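You operate a simulated robot arm through the tools that you are given. There is no shell and no other tool.

You are at the controls of a simulated robot arm. One attempt, no reset.

## Task
Gauge both tiles on the shim board; roll the thicker to within 2 mm of the thinner.
Fine: the thinner stays as it is; use the hand roller; gauge and roller go back. Set down upright: orange thickness gauge, hand roller.
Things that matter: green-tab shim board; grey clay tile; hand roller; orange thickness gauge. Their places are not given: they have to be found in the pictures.

It is judged by the outcome, as a careful person would: the job done as asked, and still so three seconds after it is handed in. It fails if anything else is knocked over, pushed out of place, dropped, spilled or broken.

## Robot
A 7-joint arm with a two-finger parallel gripper, fixed in place. Base frame: the origin is at the foot of the arm, x ahead of it, y to its left, z up; the work surface is at about z = 800. Units: mm, rad, N and s.
With the tool pointing down near the work surface it reaches from about 240 to 680 mm from the base axis. Its first joint turns from -1.152 to 1.152 rad. Payload 2.4 kg.
The tool frame sits at the grasp point between the pads (the TCP): z along the fingers, y along the line on which they close. The tips reach 30 mm beyond it. Largest opening 94 mm; finger width 28, thickness 10; the body of the gripper, 50 by 96 mm, starts 55 mm behind the TCP.
Orientation is told as [roll, pitch, yaw] about the base's x, y, z axes, in that order, counted from this pose: with the fingers straight down and closing along the base's y, the tool's x points along the base's -x, its y along +y and its z along -z.

## Interface
- The arm moves only by the tool jog_arm. Its argument "motion" is a list of rows, each a list of 6 numbers: the shift along the tool's x, y, z in units of 20 mm (1.0 is 20 mm), then the turn, a rotation vector about the tool's x, y, z in units of 6 degrees (1.0 is 6 degrees). In form: [[x, y, z, rx, ry, rz], ...]. A call has 1 to 20 rows; each row shifts and turns the commanded pose from where the row before left it, along the tool's axes as they then stand. "hand" is the opening, from 0 (shut) to 1 (fully open), set as the call begins (left out, the last holds). A call with a number of a shift or a turn outside -1 to 1 is refused whole. Each row takes 0.2 s and may step no farther than 50 mm and 0.15 rad from the row before; otherwise, or with a gripper value out of range, the whole call is refused. Where a pose cannot be reached the arm comes as near as it can. A force on the tool above 70 N (or 10 N above the force at the start of the call, whichever is more), or a blocked arm, ends the call early, and 0.2 s more pass. Each finger travels about 153 mm/s and halts on what it meets, pressing with about 40 N; the grip force reading is that of the motor and also rises with nothing between the fingers. The clock runs only during rows and for 0.2 s after the last one: add rows that do not move to give the fingers time. The reply holds the time, the measured pose of the TCP, the force on the tool along the base axes, the opening and the grip force, in the units named above and with some noise, with the torque about the TCP (base axes, N m) and any sound that the robot's microphone picked up.
- Cameras (640 x 400 px; columns grow to the right, rows downward): "scene" is fixed at [45.2, 488.4, 1432.7]; the picture's right is [-0.63, -0.78, 0.00], its down [-0.53, 0.42, -0.74] and it looks along [0.57, -0.46, -0.68] (base axes); focal length 326 px, centre (320, 200). "wrist" rides on the gripper at [76, 14, -102] in the tool frame; the picture's right is [-0.18, 0.98, 0.00], its down [-0.75, -0.14, -0.64] and it looks along [-0.63, -0.12, 0.77] (tool axes); focal length 243 px, centre (320, 200).
- snapshot(camera): a new picture of that camera. The clock stands still meanwhile.
- locate(camera, pixels): there is no depth. For up to 12 entries [column, row, z] of the newest picture of that camera ("zoom" is the newest enlarged one), the place [x, y] in the base frame at which the ray of that pixel passes the height z, good to about 3 mm. The clock stands still meanwhile.
- inspect(camera, box): a new picture of the part [left, top, right, bottom] of that camera's present view, enlarged. The clock stands still meanwhile.
- close_job(): hands the job in; it is judged then, once.

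Open the gripper and draw the arm clear of the work before you hand the job in, unless the task says otherwise.

The tools are called after ">>>" as name(argument=value, ...) on one line, values as JSON. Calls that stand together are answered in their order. jog_arm: Moves the arm, as the interface text tells. Its arguments: {"type":"object","properties":{"motion":{"type":"array","items":{"type":"array","items":{"type":"number"}}},"hand":{"type":"number"}},"required":["motion"]} The other tools are called the same way: snapshot (camera) takes a picture; locate (camera, pixels) gives the place at which the rays of pixels pass given heights; inspect (camera, box) takes an enlarged picture of a part of a camera's view; close_job () hands the job in.

At the start:

```text
t: 0.0
eef_pos: [400.3, 56.6, 1107.9]
orientation: [0.0, 0.0, 0.0]
contact_force: [-0.5, -1.4, -1.4]
wrist_torque: [0.03, -0.01, -0.03]
finger_gap: 93.9
grip_force: 0.1
```

scene: 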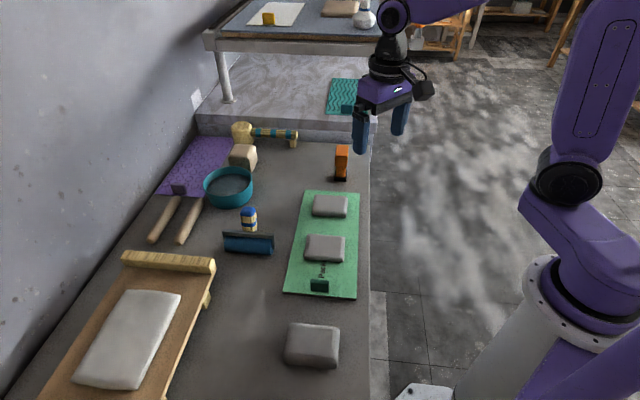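
wrist: 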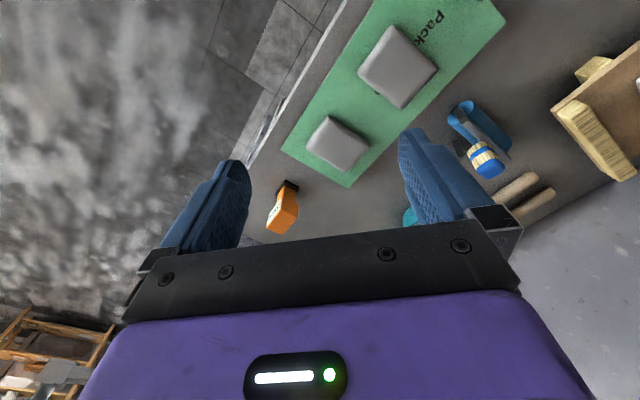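

The scene picture shows the green board with two grey tiles around (330,205) and (325,247), an orange gauge at (341,162) and a blue roller at (248,243). I enlarge these parts to see details.

>>> inspect(camera="scene", box=[270, 130, 390, 310])

>>> inspect(camera="scene", box=[140, 110, 310, 270])

>>> inspect(camera="wrist", box=[240, 0, 640, 250])

```text
2.22 times, centred on (330, 220) of scene
```

zoom: 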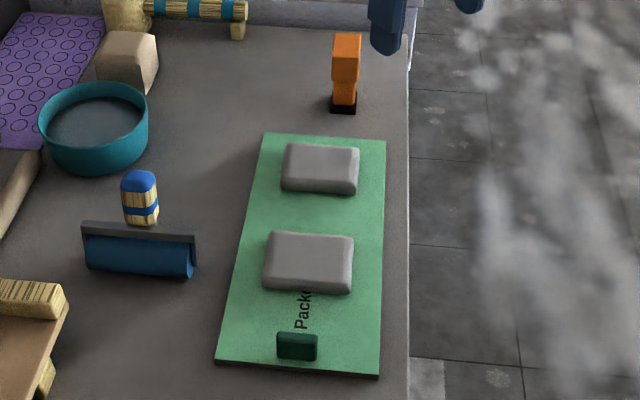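

```text
2.50 times, centred on (225, 190) of scene
```

zoom: 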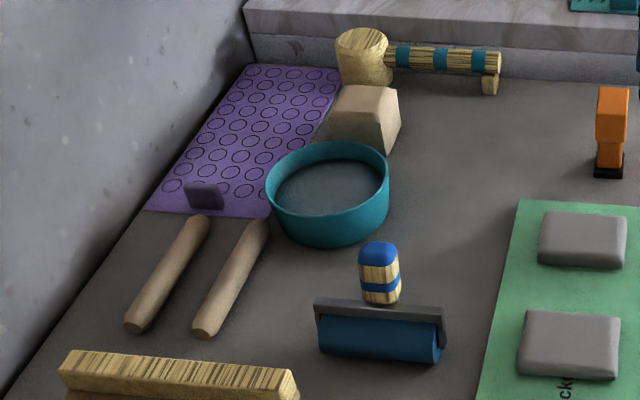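

```text
1.60 times, centred on (440, 125) of wrist
```

zoom: 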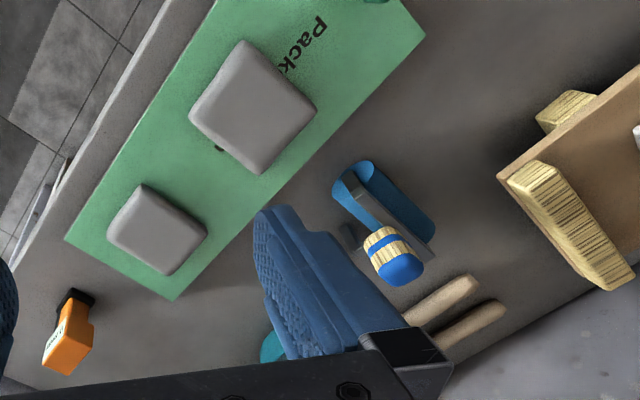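

The gauge carries some lettering on its side. I locate the main points in the scene view first, at table height and some guesses above it.

>>> snapshot(camera="scene")

>>> locate(camera="scene", pixels=[[335, 182, 800], [346, 182, 800], [341, 148, 850], [303, 191, 803], [359, 193, 803], [357, 299, 803], [285, 293, 803], [330, 206, 815], [325, 248, 815], [248, 250, 815], [249, 212, 860], [319, 286, 810]])

>>> inspect(camera="wrist", box=[250, 160, 330, 240])

>>> inspect(camera="scene", box=[316, 135, 366, 190])

>>> inspect(camera="scene", box=[215, 200, 285, 265])

```text
taken
```

scene: 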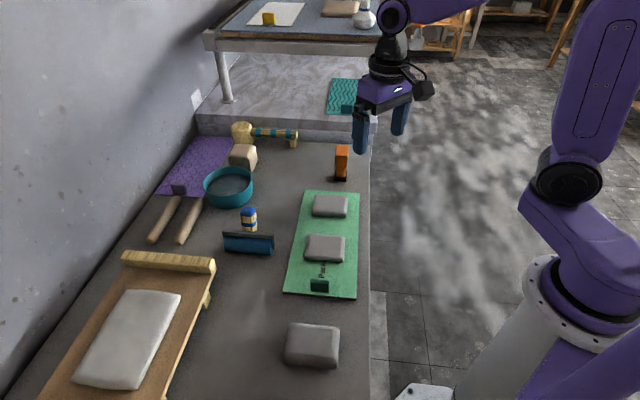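

```text
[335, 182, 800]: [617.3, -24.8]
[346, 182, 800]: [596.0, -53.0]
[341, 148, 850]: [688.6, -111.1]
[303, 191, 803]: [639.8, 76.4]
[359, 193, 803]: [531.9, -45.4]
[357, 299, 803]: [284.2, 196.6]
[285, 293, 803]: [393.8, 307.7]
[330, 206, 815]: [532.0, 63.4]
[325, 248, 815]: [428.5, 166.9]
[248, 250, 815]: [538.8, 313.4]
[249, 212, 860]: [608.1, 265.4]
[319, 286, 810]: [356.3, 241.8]
```

```text
5.00 times, centred on (290, 200) of wrist
```

zoom: 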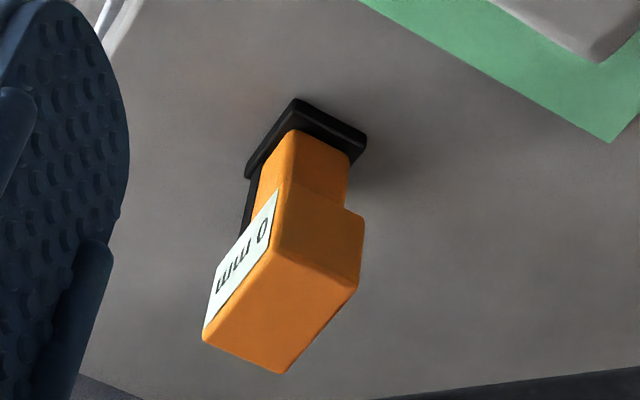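

```text
7.27 times, centred on (341, 162) of scene
```

zoom: 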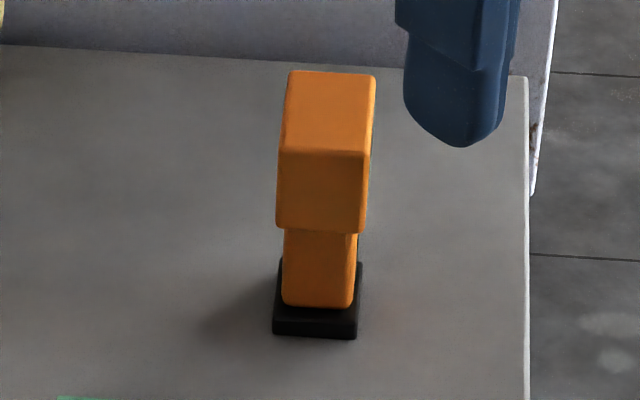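

```text
6.15 times, centred on (250, 232) of scene
```

zoom: 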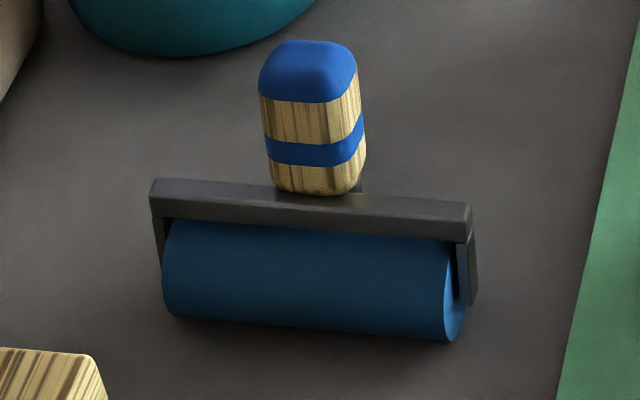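

The gauge's display reads "0 mm" and seems to face toward (-x,-y), along the board's short side. I move above the gauge and turn about +48° in yaw so the wrist camera faces that display.

>>> jog_arm(motion=[[-0.93, -0.44, 0.3, 0, 0, 0], [-0.93, -0.44, 0.3, 0, 0, 0], [-0.93, -0.44, 0.3, 0, 0, 0], [-0.93, -0.44, 0.3, 0, 0, 0], [-0.93, -0.44, 0.3, 0, 0, 0], [-0.93, -0.44, 0.3, 0, 0, 0], [-0.93, -0.44, 0.3, 0, 0, 0], [-0.93, -0.44, 0.3, 0, 0, 0], [-0.93, -0.44, 0.3, 0, 0, 0], [-0.93, -0.44, 0.3, 0, 0, 0], [0, 0, 0, 0, 0, -1], [0, 0, 0, 0, 0, -1], [0, 0, 0, 0, 0, -1], [0, 0, 0, 0, 0, -1], [0, 0, 0, 0, 0, -1], [0, 0, 0, 0, 0, -1], [0, 0, 0, 0, 0, -1], [0, 0, 0, 0, 0, -1]], hand=1)

>>> snapshot(camera="wrist")

>>> snapshot(camera="scene")

```text
t: 3.8
eef_pos: [587.6, -32.5, 1047.1]
orientation: [0.002, 0.0, 0.841]
contact_force: [-0.1, -0.7, 0.1]
wrist_torque: [0.01, 0.02, 0.01]
finger_gap: 94.2
grip_force: 0.0
```

```text
taken
```

wrist: 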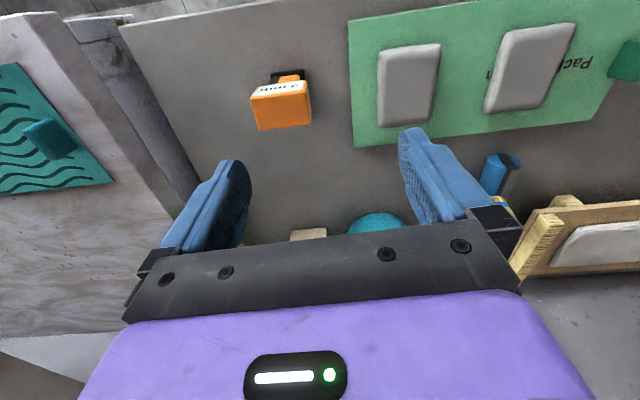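

```text
taken
```

scene: 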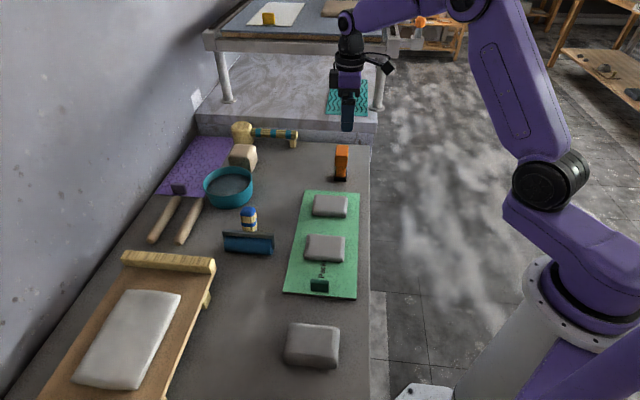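

The gauge stands at (283,105) in the wrist view, label facing the camera. I enlarge it and measure foot and top.

>>> inspect(camera="wrist", box=[230, 55, 330, 145])

>>> inspect(camera="wrist", box=[340, 10, 640, 150])

```text
4.44 times, centred on (280, 100) of wrist
```

zoom: 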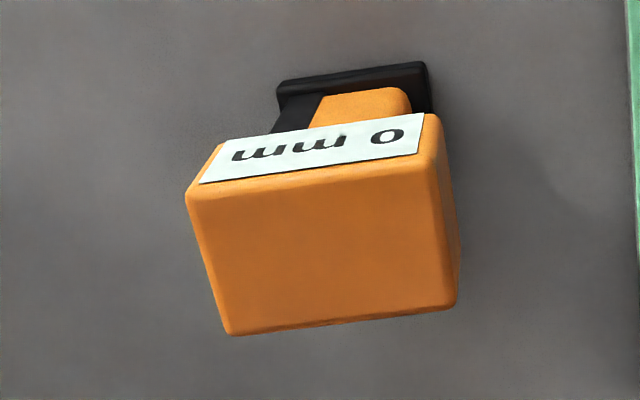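

```text
2.13 times, centred on (490, 80) of wrist
```

zoom: 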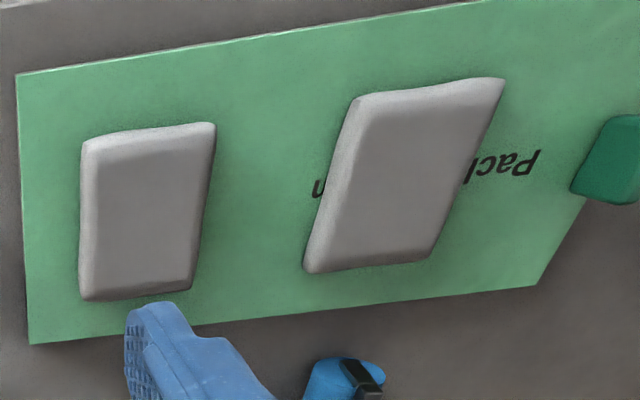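

I triangulate the gauge's top corners with both cameras by comparing positions at several heights.

>>> locate(camera="wrist", pixels=[[307, 90.3, 860], [310.4, 123.6, 860], [307, 90.3, 880], [310.4, 123.6, 880], [250.7, 100, 870], [260.2, 130.4, 870], [270.3, 73.4, 805], [303.6, 68.9, 805], [404, 89, 815], [524, 78, 815], [500, 168, 870], [502, 200, 840]])

>>> locate(camera="scene", pixels=[[347.5, 155, 860], [335.5, 155, 860], [347.5, 155, 880], [335.5, 155, 880], [335, 180.6, 800], [345.8, 180.6, 800], [330, 204, 815], [325, 246, 815]])

```text
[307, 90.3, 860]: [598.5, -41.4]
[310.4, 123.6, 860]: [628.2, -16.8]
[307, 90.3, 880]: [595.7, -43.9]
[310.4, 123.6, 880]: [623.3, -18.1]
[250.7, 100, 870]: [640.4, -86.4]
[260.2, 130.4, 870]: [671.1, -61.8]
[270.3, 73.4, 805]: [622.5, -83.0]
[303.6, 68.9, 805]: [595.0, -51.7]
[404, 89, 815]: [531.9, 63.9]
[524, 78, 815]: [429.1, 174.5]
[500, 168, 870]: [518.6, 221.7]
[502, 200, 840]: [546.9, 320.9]
```

```text
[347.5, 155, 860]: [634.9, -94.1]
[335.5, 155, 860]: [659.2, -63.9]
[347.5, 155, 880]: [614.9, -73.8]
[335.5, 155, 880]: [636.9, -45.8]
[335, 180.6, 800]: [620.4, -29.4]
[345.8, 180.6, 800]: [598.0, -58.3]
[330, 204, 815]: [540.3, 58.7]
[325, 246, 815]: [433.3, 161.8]
```

Triangulating puts the gauge's top at about z 904 with centre near (622,-55), body about 52 by 37 mm, yaw about 45°. I shift over it and go down to z≈960, then check.

>>> jog_arm(motion=[[-0.16, -1, 0.2, 0, 0, 0.3], [-0.15, -1, 0.2, 0, 0, 0.2], [0, 0, 1, 0, 0, 0], [0, 0, 1, 0, 0, 0], [0, 0, 1, 0, 0, 0], [0, 0, 1, 0, 0, 0]])

>>> snapshot(camera="wrist")

>>> inspect(camera="scene", box=[290, 90, 400, 200])

```text
t: 5.2
eef_pos: [619.7, -53.3, 963.0]
orientation: [-0.002, -0.001, 0.787]
contact_force: [0.2, 0.3, 0.6]
wrist_torque: [0.01, 0.01, 0.0]
finger_gap: 94.2
grip_force: 0.0
```

```text
taken
```

wrist: 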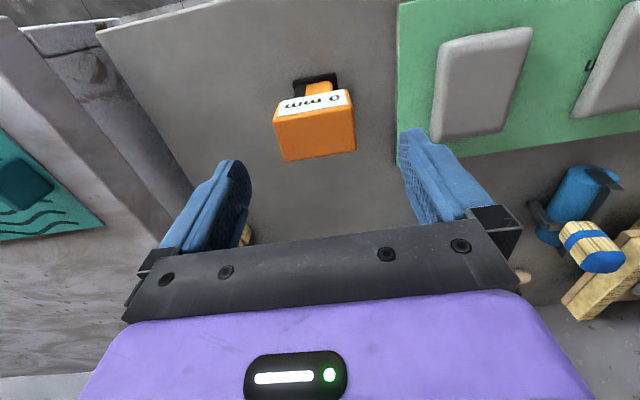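

```text
3.64 times, centred on (345, 145) of scene
```

zoom: 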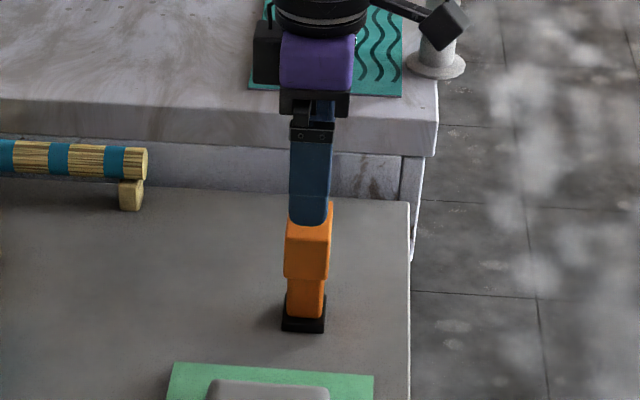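

The gauge top is now around (316,133), nearly between the fingers. I check its centre numerically.

>>> inspect(camera="wrist", box=[255, 60, 375, 170])

>>> locate(camera="wrist", pixels=[[275, 118, 904], [350, 105, 904], [284, 160, 904], [356, 148, 904], [293, 82, 805], [337, 74, 805]])

```text
3.64 times, centred on (315, 115) of wrist
```

zoom: 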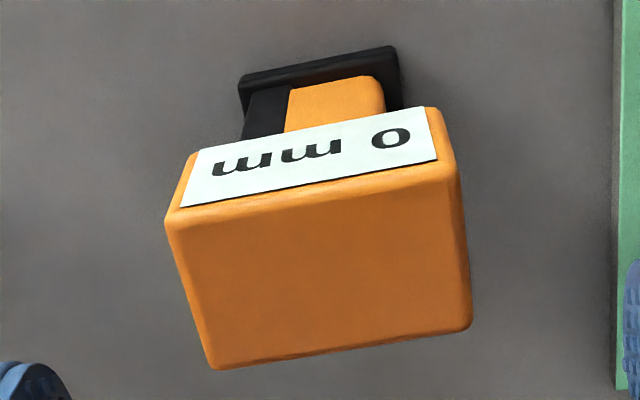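

```text
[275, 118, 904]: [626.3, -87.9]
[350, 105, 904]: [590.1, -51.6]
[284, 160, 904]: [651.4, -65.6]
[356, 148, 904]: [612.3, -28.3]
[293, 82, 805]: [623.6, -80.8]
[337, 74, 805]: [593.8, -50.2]
```

The body is aligned at 45° and its centre sits at about (620,-58), so I shift 3 mm in tool x and -3.5 mm in tool y, then go down to z≈882 and check before closing.

>>> jog_arm(motion=[[0.15, -0.17, 0.5, 0, 0, 0], [0, 0, 0.9, 0, 0, 0], [0, 0, 0.9, 0, 0, 0], [0, 0, 0.9, 0, 0, 0], [0, 0, 0.85, 0, 0, 0]])

>>> snapshot(camera="wrist")

>>> inspect(camera="scene", box=[290, 90, 400, 200])

```text
t: 6.4
eef_pos: [622.5, -59.9, 879.2]
orientation: [-0.001, 0.0, 0.786]
contact_force: [0.3, -0.6, -0.4]
wrist_torque: [0.01, -0.03, 0.0]
finger_gap: 94.0
grip_force: 0.1
```

```text
taken
```

wrist: 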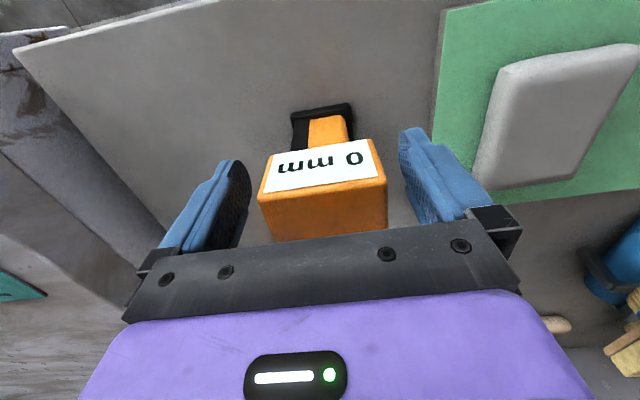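

```text
3.64 times, centred on (345, 145) of scene
```

zoom: 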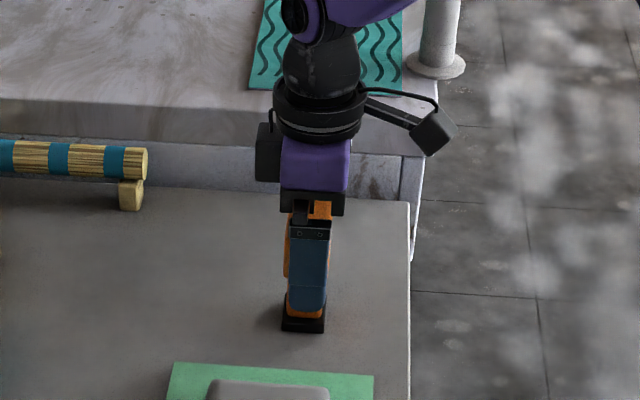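

The fingers straddle the body. I check the fore-and-aft centring at the top edge of the label face before closing.

>>> locate(camera="wrist", pixels=[[258, 197, 904], [385, 180, 904], [292, 118, 805], [351, 105, 805], [272, 240, 904]])

```text
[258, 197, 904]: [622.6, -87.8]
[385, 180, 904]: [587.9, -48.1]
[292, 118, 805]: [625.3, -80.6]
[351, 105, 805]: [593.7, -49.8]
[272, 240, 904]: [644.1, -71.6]
```

The body centre is about 4–6 mm to tool +y of the grasp axis; I shift by +4.5 mm and then close the hand on it.

>>> jog_arm(motion=[[0, 0.23, 0, 0, 0, 0], [0, 0, 0, 0, 0, 0]])

>>> jog_arm(motion=[[0, 0, 0, 0, 0, 0], [0, 0, 0, 0, 0, 0], [0, 0, 0, 0, 0, 0]], hand=0.45)

>>> snapshot(camera="wrist")

```text
t: 7.0
eef_pos: [617.5, -54.8, 877.6]
orientation: [-0.001, 0.0, 0.788]
contact_force: [-0.4, 0.2, -1.1]
wrist_torque: [0.04, 0.02, 0.01]
finger_gap: 93.7
grip_force: 0.0
```

```text
t: 7.8
eef_pos: [618.2, -56.1, 878.0]
orientation: [0.0, 0.001, 0.785]
contact_force: [0.9, -0.4, 2.4]
wrist_torque: [0.01, -0.04, -0.04]
finger_gap: 61.8
grip_force: 40.2
```

```text
taken
```

wrist: 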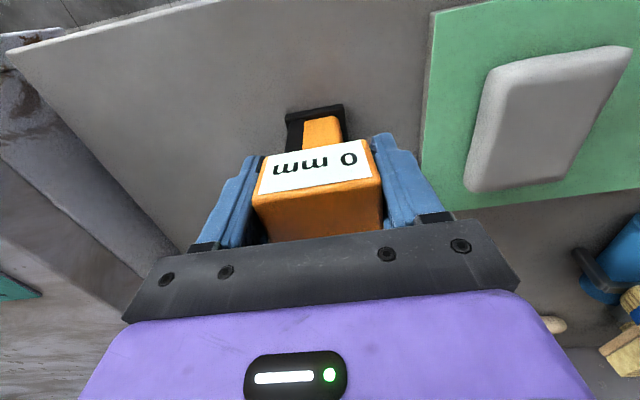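

The grip reads 40 N at 62 mm. I lift the gauge straight up about 60 mm and look.

>>> jog_arm(motion=[[0, 0, -0.3, 0, 0, 0], [0, 0, -0.7, 0, 0, 0], [0, 0, -1, 0, 0, 0], [0, 0, -1, 0, 0, 0], [0, 0, 0, 0, 0, 0]])

>>> snapshot(camera="wrist")

>>> inspect(camera="scene", box=[270, 90, 400, 210])

```text
t: 9.0
eef_pos: [617.9, -56.7, 938.3]
orientation: [0.0, 0.0, 0.788]
contact_force: [-0.4, -0.2, -1.4]
wrist_torque: [0.01, 0.01, 0.05]
finger_gap: 61.7
grip_force: 39.9
```

```text
taken
```

wrist: 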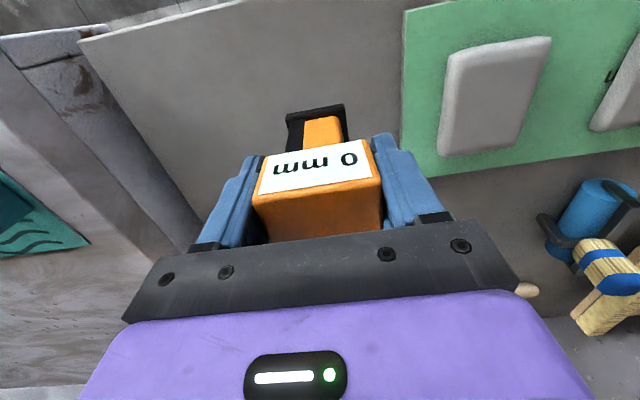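

```text
3.33 times, centred on (335, 150) of scene
```

zoom: 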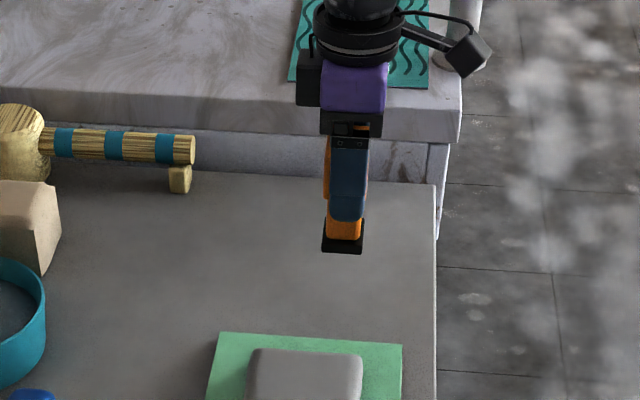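

The gauge is held upright, foot clear of the table. I locate the tile's corners and board edges in the wrist picture.

>>> locate(camera="wrist", pixels=[[458, 53, 818], [550, 38, 818], [440, 157, 818], [522, 142, 818], [405, 12, 803], [401, 182, 803]])

```text
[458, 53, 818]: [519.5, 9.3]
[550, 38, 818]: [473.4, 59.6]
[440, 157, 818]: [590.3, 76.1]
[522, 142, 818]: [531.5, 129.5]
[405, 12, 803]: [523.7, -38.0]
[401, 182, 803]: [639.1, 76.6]
```

Tile A is centred at about (530,66). I carry the gauge over it at this height.

>>> jog_arm(motion=[[-0.15, 0.93, 0, 0, 0, 0], [-0.15, 0.93, 0, 0, 0, 0], [-0.15, 0.93, 0, 0, 0, 0], [-0.15, 0.93, 0, 0, 0, 0], [-0.15, 0.93, 0, 0, 0, 0], [-0.15, 0.93, 0, 0, 0, 0], [-0.15, 0.93, 0, 0, 0, 0], [-0.15, 0.93, 0, 0, 0, 0], [0, 0, 0, 0, 0, 0]])

>>> snapshot(camera="wrist")

>>> inspect(camera="scene", box=[270, 130, 400, 250])

```text
t: 11.0
eef_pos: [530.2, 65.8, 937.6]
orientation: [-0.001, -0.001, 0.787]
contact_force: [0.2, 1.2, -0.6]
wrist_torque: [0.03, -0.01, -0.01]
finger_gap: 62.1
grip_force: 39.8
```

```text
taken
```

wrist: 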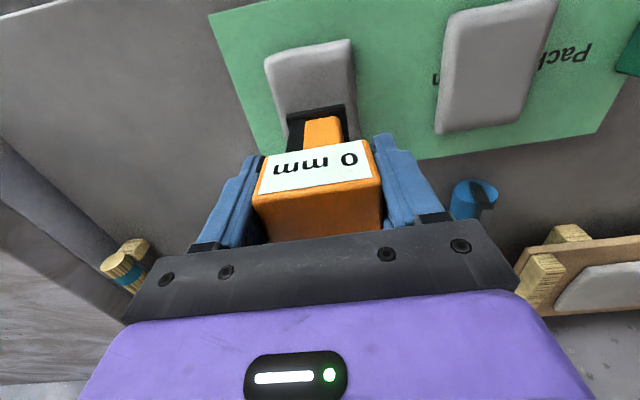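

```text
3.33 times, centred on (335, 190) of scene
```

zoom: 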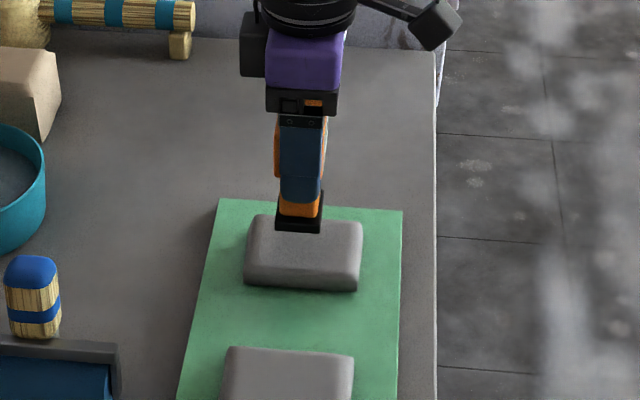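

The foot hovers over tile A. I descend 20 mm, then by small steps, watching the force.

>>> jog_arm(motion=[[0, 0, 0.5, 0, 0, 0], [0, 0, 0.5, 0, 0, 0], [0, 0, 0, 0, 0, 0]])

>>> snapshot(camera="wrist")

>>> inspect(camera="scene", box=[270, 130, 400, 250])

```text
t: 11.8
eef_pos: [529.8, 66.1, 919.2]
orientation: [0.0, 0.001, 0.785]
contact_force: [0.0, -0.3, -1.2]
wrist_torque: [0.04, -0.02, 0.04]
finger_gap: 61.7
grip_force: 40.5
```

```text
taken
```

wrist: 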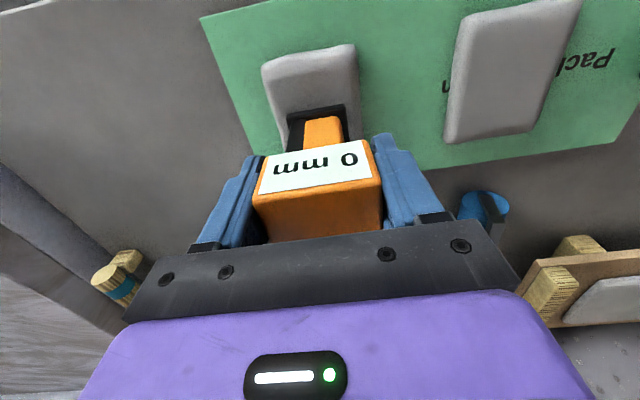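

```text
3.33 times, centred on (335, 190) of scene
```

zoom: 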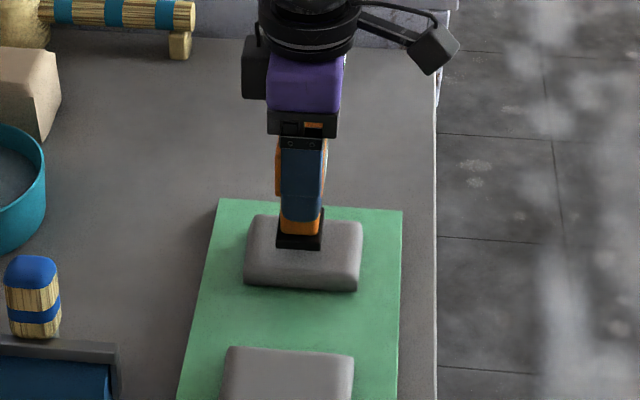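

The foot is still above the tile. I go on down by 10 mm, then 2 mm steps.

>>> jog_arm(motion=[[0, 0, 0.25, 0, 0, 0], [0, 0, 0.25, 0, 0, 0], [0, 0, 0, 0, 0, 0]])

>>> inspect(camera="wrist", box=[220, 30, 420, 210])

>>> inspect(camera="scene", box=[290, 150, 380, 230])

```text
t: 12.6
eef_pos: [529.2, 65.9, 908.6]
orientation: [0.0, 0.001, 0.788]
contact_force: [1.3, 0.9, -1.7]
wrist_torque: [-0.01, 0.0, -0.05]
finger_gap: 61.7
grip_force: 40.0
```

```text
2.22 times, centred on (320, 120) of wrist
```

zoom: 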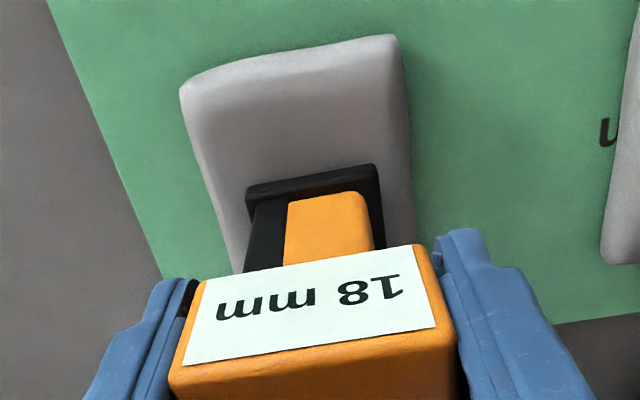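

```text
5.00 times, centred on (335, 190) of scene
```

zoom: 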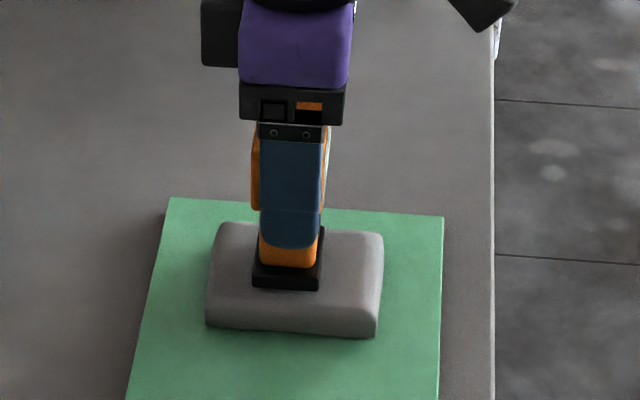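

The display now reads "18 mm" (upside down) on tile A, but no contact force yet. I lower further in 2 mm steps to confirm the reading at contact.

>>> jog_arm(motion=[[0, 0, 0.1, 0, 0, 0], [0, 0, 0.1, 0, 0, 0], [0, 0, 0, 0, 0, 0]])

>>> inspect(camera="wrist", box=[220, 30, 420, 210])

```text
t: 13.4
eef_pos: [528.1, 65.5, 905.9]
orientation: [-0.001, 0.0, 0.785]
contact_force: [-1.1, -0.5, 3.0]
wrist_torque: [0.01, 0.04, 0.03]
finger_gap: 61.7
grip_force: 40.5
```

```text
2.22 times, centred on (320, 120) of wrist
```

zoom: 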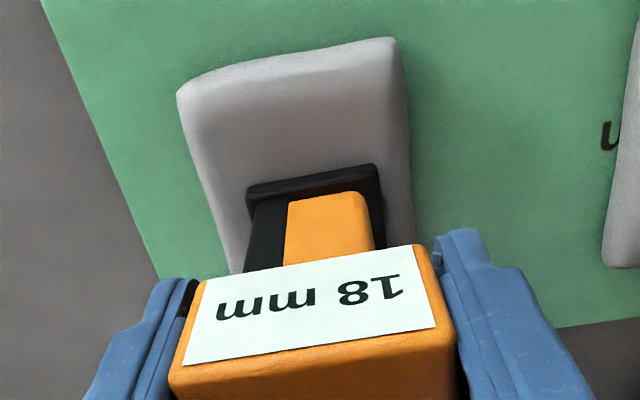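

Contact is light (about 3 N) and the reading stays 18 mm. I lift and carry the gauge to tile B at about (431,168).

>>> jog_arm(motion=[[0, 0, -0.8, 0, 0, 0], [0, 0, -0.8, 0, 0, 0], [-0.03, 0.88, 0, 0, 0, 0], [-0.03, 0.88, 0, 0, 0, 0], [-0.03, 0.88, 0, 0, 0, 0], [-0.03, 0.88, 0, 0, 0, 0], [-0.03, 0.88, 0, 0, 0, 0], [-0.03, 0.88, 0, 0, 0, 0], [-0.03, 0.88, 0, 0, 0, 0], [-0.03, 0.88, 0, 0, 0, 0], [0, 0, 0, 0, 0, 0]])

>>> snapshot(camera="wrist")

>>> inspect(camera="scene", box=[270, 160, 400, 300])

```text
t: 15.8
eef_pos: [431.6, 170.1, 938.7]
orientation: [0.0, 0.0, 0.786]
contact_force: [0.2, -0.6, -0.6]
wrist_torque: [-0.01, -0.01, -0.02]
finger_gap: 61.9
grip_force: 39.7
```

```text
taken
```

wrist: 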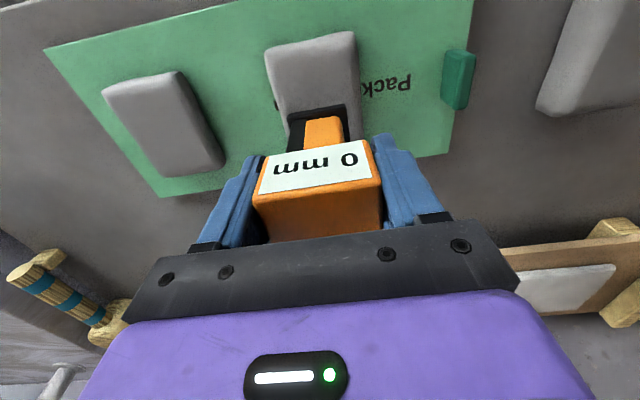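

```text
2.86 times, centred on (335, 230) of scene
```

zoom: 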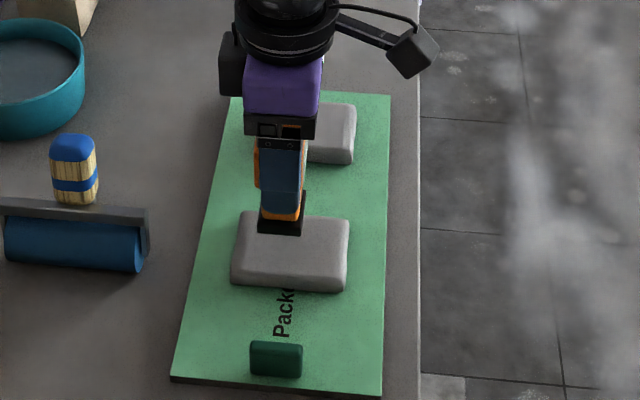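

The foot is over tile B. I lower it by about 27 mm and look at the display.

>>> jog_arm(motion=[[0, 0, 0.5, 0, 0, 0], [0, 0, 0.5, 0, 0, 0], [0, 0, 0.25, 0, 0, 0], [0, 0, 0, 0, 0, 0]])

>>> inspect(camera="wrist", box=[220, 30, 420, 210])

>>> inspect(camera="scene", box=[270, 180, 380, 280])

```text
t: 16.8
eef_pos: [432.5, 169.7, 911.5]
orientation: [0.001, 0.0, 0.785]
contact_force: [-0.2, -0.3, -0.7]
wrist_torque: [0.01, -0.01, 0.01]
finger_gap: 61.6
grip_force: 40.0
```

```text
2.22 times, centred on (320, 120) of wrist
```

zoom: 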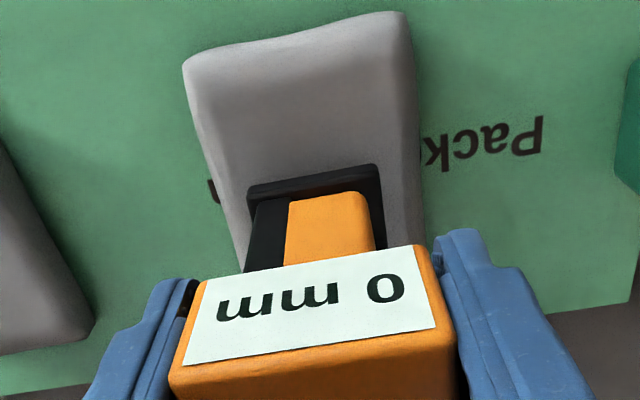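

```text
4.00 times, centred on (325, 230) of scene
```

zoom: 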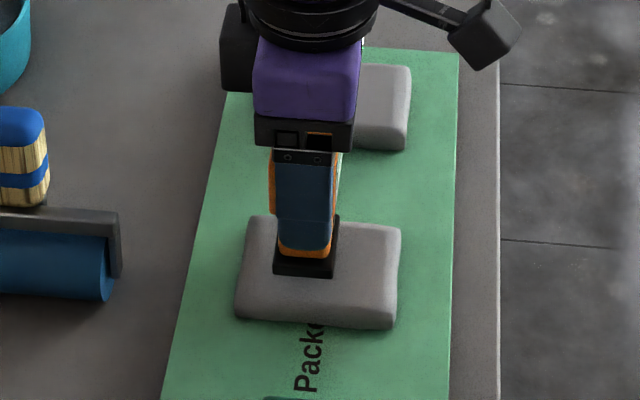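

Still 0 mm at z 911.5. I lower in small steps.

>>> jog_arm(motion=[[0, 0, 0.15, 0, 0, 0], [0, 0, 0.1, 0, 0, 0], [0, 0, 0, 0, 0, 0]])

>>> inspect(camera="wrist", box=[220, 30, 420, 210])

```text
t: 17.6
eef_pos: [432.4, 168.4, 906.6]
orientation: [0.0, 0.0, 0.786]
contact_force: [0.5, -0.6, -1.2]
wrist_torque: [-0.01, 0.01, 0.05]
finger_gap: 61.7
grip_force: 40.1
```

```text
2.22 times, centred on (320, 120) of wrist
```

zoom: 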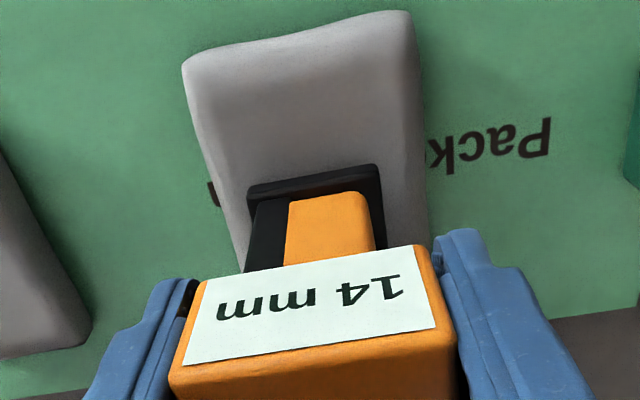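

Tile B reads 14 mm; I lower a bit more to confirm at contact.

>>> jog_arm(motion=[[0, 0, 0.1, 0, 0, 0], [0, 0, 0.1, 0, 0, 0], [0, 0, 0, 0, 0, 0]])

>>> inspect(camera="wrist", box=[220, 30, 420, 210])

```text
t: 18.4
eef_pos: [432.4, 169.9, 904.0]
orientation: [0.0, 0.0, 0.787]
contact_force: [0.0, -0.1, -0.3]
wrist_torque: [0.0, 0.0, 0.0]
finger_gap: 61.8
grip_force: 39.8
```

```text
2.22 times, centred on (320, 120) of wrist
```

zoom: 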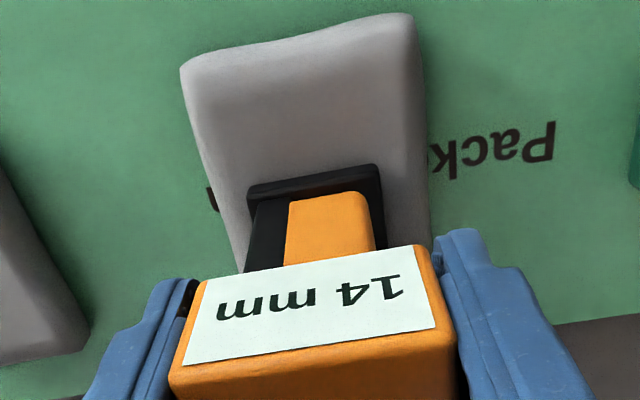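

Steady at 14 mm without contact. I go down 2 mm more for a light touch so that both tiles are gauged the same way.

>>> jog_arm(motion=[[0, 0, 0.05, 0, 0, 0], [0, 0, 0.05, 0, 0, 0], [0, 0, 0, 0, 0, 0]])

>>> inspect(camera="wrist", box=[220, 30, 420, 210])

```text
t: 19.2
eef_pos: [432.5, 170.1, 901.7]
orientation: [-0.004, -0.002, 0.784]
contact_force: [-5.5, -4.6, 37.0]
wrist_torque: [-0.25, 0.41, 0.0]
finger_gap: 61.8
grip_force: 40.1
```

```text
2.22 times, centred on (320, 120) of wrist
```

zoom: 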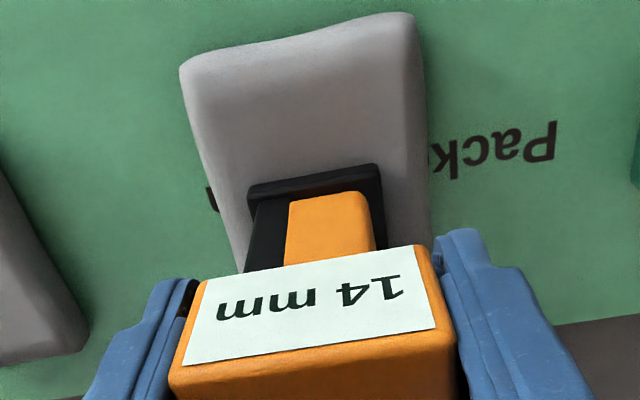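

Firm contact (37 N), reading still 14 mm: tile B is the thinner (14) and tile A (18) must be rolled. I lift off at once and carry the gauge back over its own place.

>>> jog_arm(motion=[[0, 0, -0.8, 0, 0, 0], [0, 0, -1, 0, 0, 0], [0.096, -0.97, 0, 0, 0, 0], [0.096, -0.97, 0, 0, 0, 0], [0.096, -0.97, 0, 0, 0, 0], [0.096, -0.97, 0, 0, 0, 0], [0.096, -0.97, 0, 0, 0, 0], [0.096, -0.97, 0, 0, 0, 0], [0.096, -0.97, 0, 0, 0, 0], [0.096, -0.97, 0, 0, 0, 0], [0.096, -0.97, 0, 0, 0, 0], [0.096, -0.97, 0, 0, 0, 0], [0.096, -0.97, 0, 0, 0, 0], [0.096, -0.97, 0, 0, 0, 0], [0.096, -0.97, 0, 0, 0, 0], [0.096, -0.97, 0, 0, 0, 0], [0.096, -0.97, 0, 0, 0, 0], [0, 0, 0, 0, 0, 0]])

>>> snapshot(camera="scene")

>>> snapshot(camera="wrist")

```text
t: 23.0
eef_pos: [620.4, -57.7, 938.2]
orientation: [0.0, -0.001, 0.786]
contact_force: [-0.2, 0.0, -0.5]
wrist_torque: [-0.02, -0.01, -0.03]
finger_gap: 61.6
grip_force: 39.9
```

```text
taken
```

scene: 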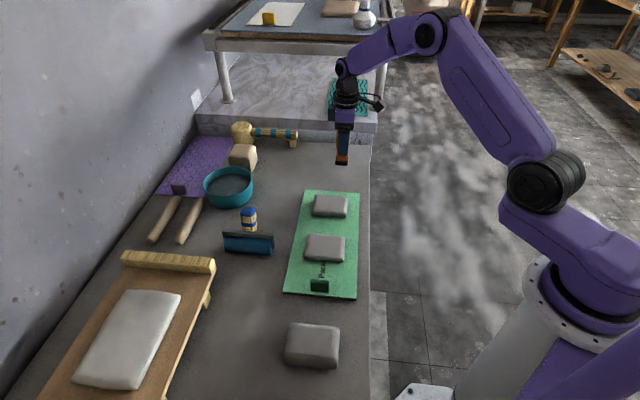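

```text
taken
```

wrist: 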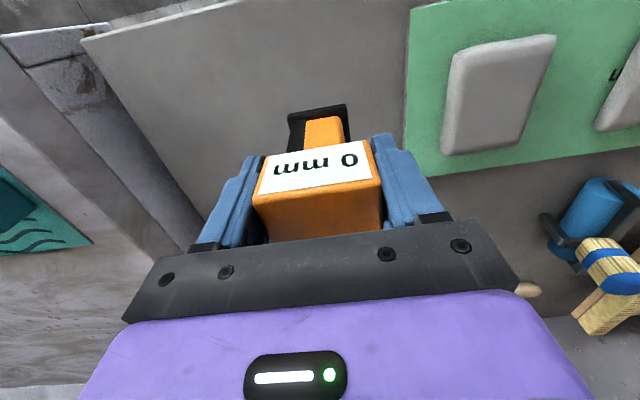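

I'm over the original spot (2 mm off, which I correct) and lower it to just above the table.

>>> jog_arm(motion=[[0, 0.12, 0.9, 0, 0, 0], [0, 0, 0.9, 0, 0, 0], [0, 0, 0.7, 0, 0, 0], [0, 0, 0.35, 0, 0, 0], [0, 0, 0, 0, 0, 0]])

>>> jog_arm(motion=[[0, 0, 0.05, 0, 0, 0], [0, 0, 0, 0, 0, 0]])

```text
t: 24.2
eef_pos: [613.9, -56.3, 880.5]
orientation: [0.0, -0.001, 0.788]
contact_force: [0.3, -0.4, -1.2]
wrist_torque: [0.01, 0.04, -0.05]
finger_gap: 61.3
grip_force: 40.2
```

```text
t: 24.8
eef_pos: [616.9, -55.3, 880.2]
orientation: [-0.001, 0.001, 0.786]
contact_force: [0.0, 0.1, -0.6]
wrist_torque: [0.0, 0.0, -0.03]
finger_gap: 61.5
grip_force: 39.9
```

No contact yet; another millimetre or so.

>>> jog_arm(motion=[[0, 0, 0.05, 0, 0, 0], [0, 0, 0, 0, 0, 0]])

>>> inspect(camera="scene", box=[300, 120, 390, 200])

```text
t: 25.4
eef_pos: [616.4, -54.7, 878.6]
orientation: [0.0, 0.001, 0.785]
contact_force: [-0.3, -1.4, -0.6]
wrist_torque: [-0.05, -0.01, 0.0]
finger_gap: 61.7
grip_force: 40.3
```

```text
5.00 times, centred on (345, 160) of scene
```

zoom: 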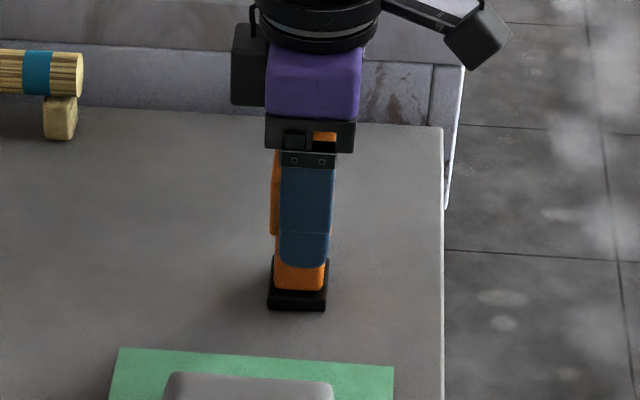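

Almost on the table. One half-millimetre step at a time until contact shows.

>>> jog_arm(motion=[[0, 0, 0.03, 0, 0, 0], [0, 0, 0, 0, 0, 0]])

>>> jog_arm(motion=[[0, 0, 0.03, 0, 0, 0], [0, 0, 0, 0, 0, 0]])

```text
t: 26.0
eef_pos: [617.2, -54.6, 878.7]
orientation: [-0.001, 0.001, 0.785]
contact_force: [-0.2, -0.2, -1.7]
wrist_torque: [0.02, 0.0, -0.02]
finger_gap: 61.5
grip_force: 40.1
```

```text
t: 26.6
eef_pos: [616.8, -54.4, 878.4]
orientation: [0.001, 0.0, 0.785]
contact_force: [0.2, 0.5, -1.1]
wrist_torque: [-0.02, 0.05, 0.04]
finger_gap: 62.0
grip_force: 40.0
```

Still no load; two more small steps.

>>> jog_arm(motion=[[0, 0, 0.03, 0, 0, 0], [0, 0, 0, 0, 0, 0]])

>>> jog_arm(motion=[[0, 0, 0.02, 0, 0, 0], [0, 0, 0, 0, 0, 0]])

```text
t: 27.2
eef_pos: [618.2, -55.5, 878.2]
orientation: [-0.001, 0.0, 0.787]
contact_force: [-0.4, 1.1, 3.0]
wrist_torque: [0.18, 0.0, -0.01]
finger_gap: 61.7
grip_force: 39.7
```

```text
t: 27.8
eef_pos: [618.7, -55.1, 877.8]
orientation: [-0.002, -0.002, 0.787]
contact_force: [-2.6, 1.5, 11.1]
wrist_torque: [0.26, 0.11, 0.03]
finger_gap: 61.7
grip_force: 40.0
```

The foot is on the table (11 N). I ease the load and open the hand, then rise.

>>> jog_arm(motion=[[0, 0, -0.02, 0, 0, 0], [0, 0, 0, 0, 0, 0]])

>>> jog_arm(motion=[[0, 0, 0, 0, 0, 0], [0, 0, 0, 0, 0, 0], [0, 0, -0.5, 0, 0, 0], [0, 0, -1, 0, 0, 0], [0, 0, -1, 0, 0, 0], [0, 0, -1, 0, 0, 0], [0, 0, -1, 0, 0, 0], [0, 0, 0, 0, 0, 0]], hand=1)

>>> snapshot(camera="wrist")

>>> snapshot(camera="scene")

```text
t: 28.4
eef_pos: [617.4, -55.1, 879.1]
orientation: [0.002, 0.0, 0.787]
contact_force: [-3.3, 1.9, 13.0]
wrist_torque: [0.24, 0.09, 0.05]
finger_gap: 61.6
grip_force: 40.0
```

```text
t: 30.2
eef_pos: [617.5, -55.6, 967.7]
orientation: [0.0, 0.001, 0.786]
contact_force: [0.1, -0.5, 0.4]
wrist_torque: [0.05, -0.01, 0.02]
finger_gap: 94.2
grip_force: 0.1
```

```text
taken
```

wrist: 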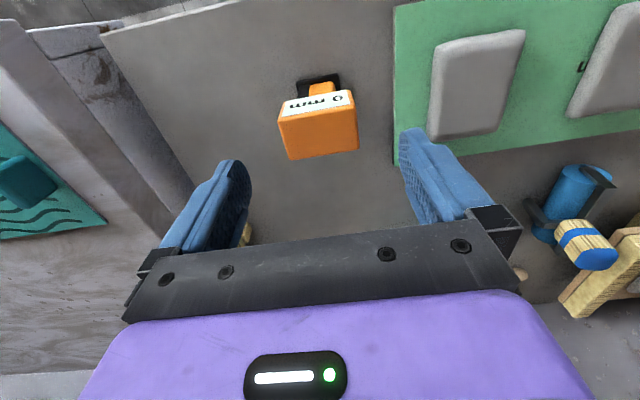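

```text
taken
```

scene: 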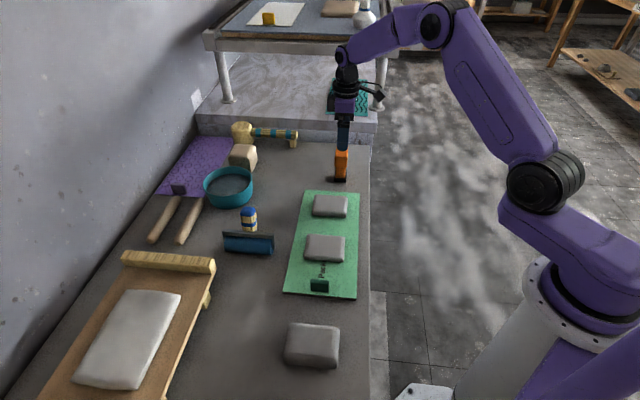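

The gauge stands at its place again, upright. Next I move up and over toward the roller (scene (248,240)) to look at it closely.

>>> jog_arm(motion=[[-0.3, 0.3, -0.8, 0, 0, 0], [-0.6, 0.9, -0.6, 0, 0, 0], [-0.68, 0.947, -0.6, 0, 0, 0], [-0.68, 0.947, -0.6, 0, 0, 0], [-0.68, 0.947, -0.6, 0, 0, 0], [-0.68, 0.947, -0.6, 0, 0, 0], [-0.68, 0.947, -0.4, 0, 0, 0], [-0.68, 0.947, 0, 0, 0, 0], [-0.68, 0.947, 0, 0, 0, 0], [-0.68, 0.947, 0, 0, 0, 0], [-0.68, 0.947, 0, 0, 0, 0], [-0.68, 0.947, 0, 0, 0, 0], [-0.68, 0.947, 0, 0, 0, 0], [-0.68, 0.947, 0, 0, 0, 0], [-0.68, 0.947, 0, 0, 0, 0], [0, 0, 0, 0, 0, 0]])

>>> snapshot(camera="wrist")

>>> inspect(camera="scene", box=[290, 120, 390, 310])

```text
t: 33.6
eef_pos: [562.9, 272.9, 1051.9]
orientation: [0.0, 0.002, 0.788]
contact_force: [0.3, 0.2, -0.3]
wrist_torque: [0.02, 0.02, -0.02]
finger_gap: 93.9
grip_force: 0.1
```

```text
taken
```

wrist: 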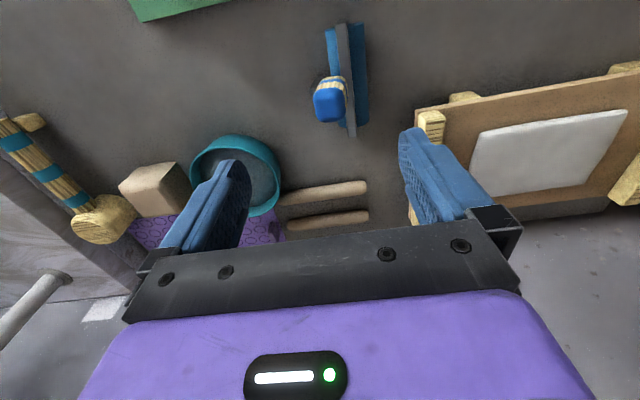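

```text
2.11 times, centred on (340, 215) of scene
```

zoom: 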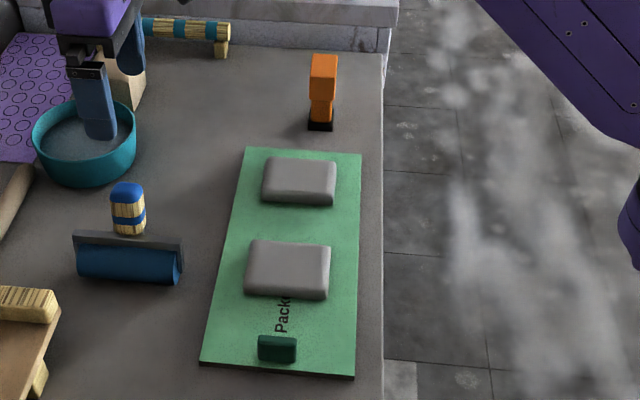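

The roller is seen at (345,80), its bar running nearly straight away along tool x, handle top at (330,104). I enlarge it.

>>> inspect(camera="wrist", box=[290, 15, 390, 145])

>>> locate(camera="wrist", pixels=[[330, 104, 880], [330, 104, 900], [330, 104, 920], [341, 24, 840], [351, 135, 840], [349, 80, 830]])

>>> locate(camera="scene", pixels=[[249.2, 211, 880], [249.2, 211, 900], [249.2, 211, 920], [224, 234, 840], [274, 238, 840]])

```text
3.08 times, centred on (340, 80) of wrist
```

zoom: 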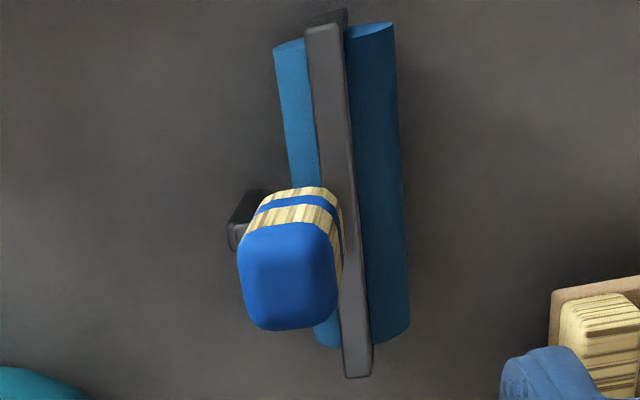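

```text
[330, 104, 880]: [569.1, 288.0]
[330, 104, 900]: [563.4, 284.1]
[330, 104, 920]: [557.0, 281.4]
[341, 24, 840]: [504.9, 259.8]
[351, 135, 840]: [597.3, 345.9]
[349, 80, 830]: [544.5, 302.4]
```

```text
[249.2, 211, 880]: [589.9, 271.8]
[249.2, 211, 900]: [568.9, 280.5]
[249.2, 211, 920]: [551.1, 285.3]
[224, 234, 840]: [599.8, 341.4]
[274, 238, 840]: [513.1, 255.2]
```

The handle top is near (561,283) at z≈908, standing beside the bar (bar top z≈840 from (508,258) to (598,343)). I line up over the handle and descend to z≈960.

>>> jog_arm(motion=[[-0.28, 0.42, 0.6, 0, 0, 0], [0, 0, 1, 0, 0, 0], [0, 0, 1, 0, 0, 0], [0, 0, 1, 0, 0, 0], [0, 0, 1, 0, 0, 0], [0, 0, 0, 0, 0, 0]])

>>> snapshot(camera="wrist")

>>> inspect(camera="scene", box=[190, 130, 310, 270])

>>> inspect(camera="wrist", box=[240, 50, 400, 170])

```text
t: 35.0
eef_pos: [561.9, 280.2, 958.1]
orientation: [0.0, 0.0, 0.786]
contact_force: [0.1, 0.5, 0.6]
wrist_torque: [0.0, 0.0, -0.02]
finger_gap: 94.2
grip_force: 0.0
```

```text
taken
```

wrist: 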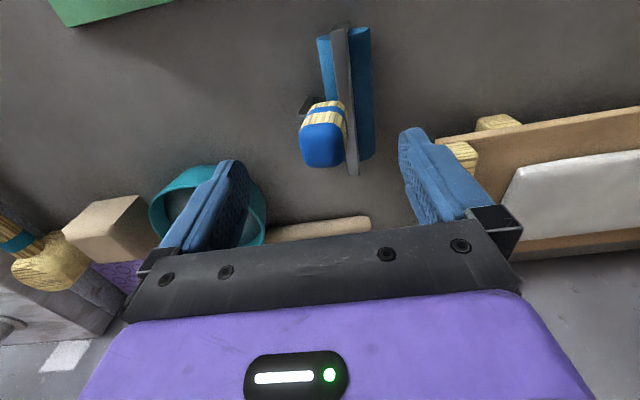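

```text
2.86 times, centred on (250, 200) of scene
```

zoom: 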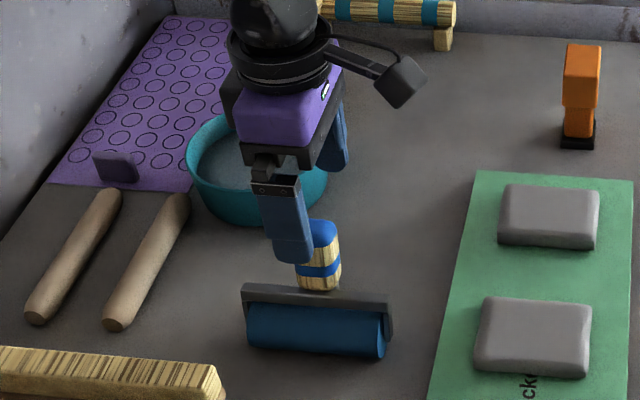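

```text
3.33 times, centred on (320, 110) of wrist
```

zoom: 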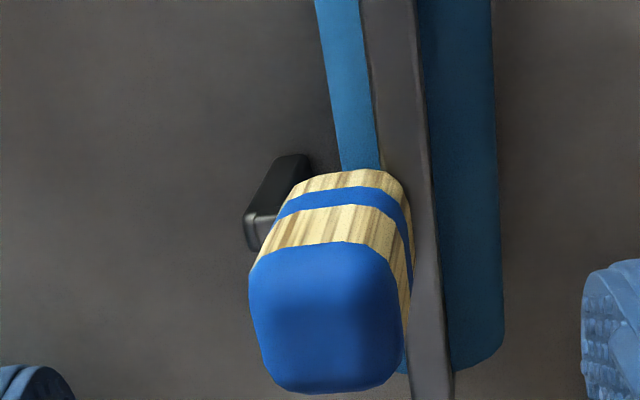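

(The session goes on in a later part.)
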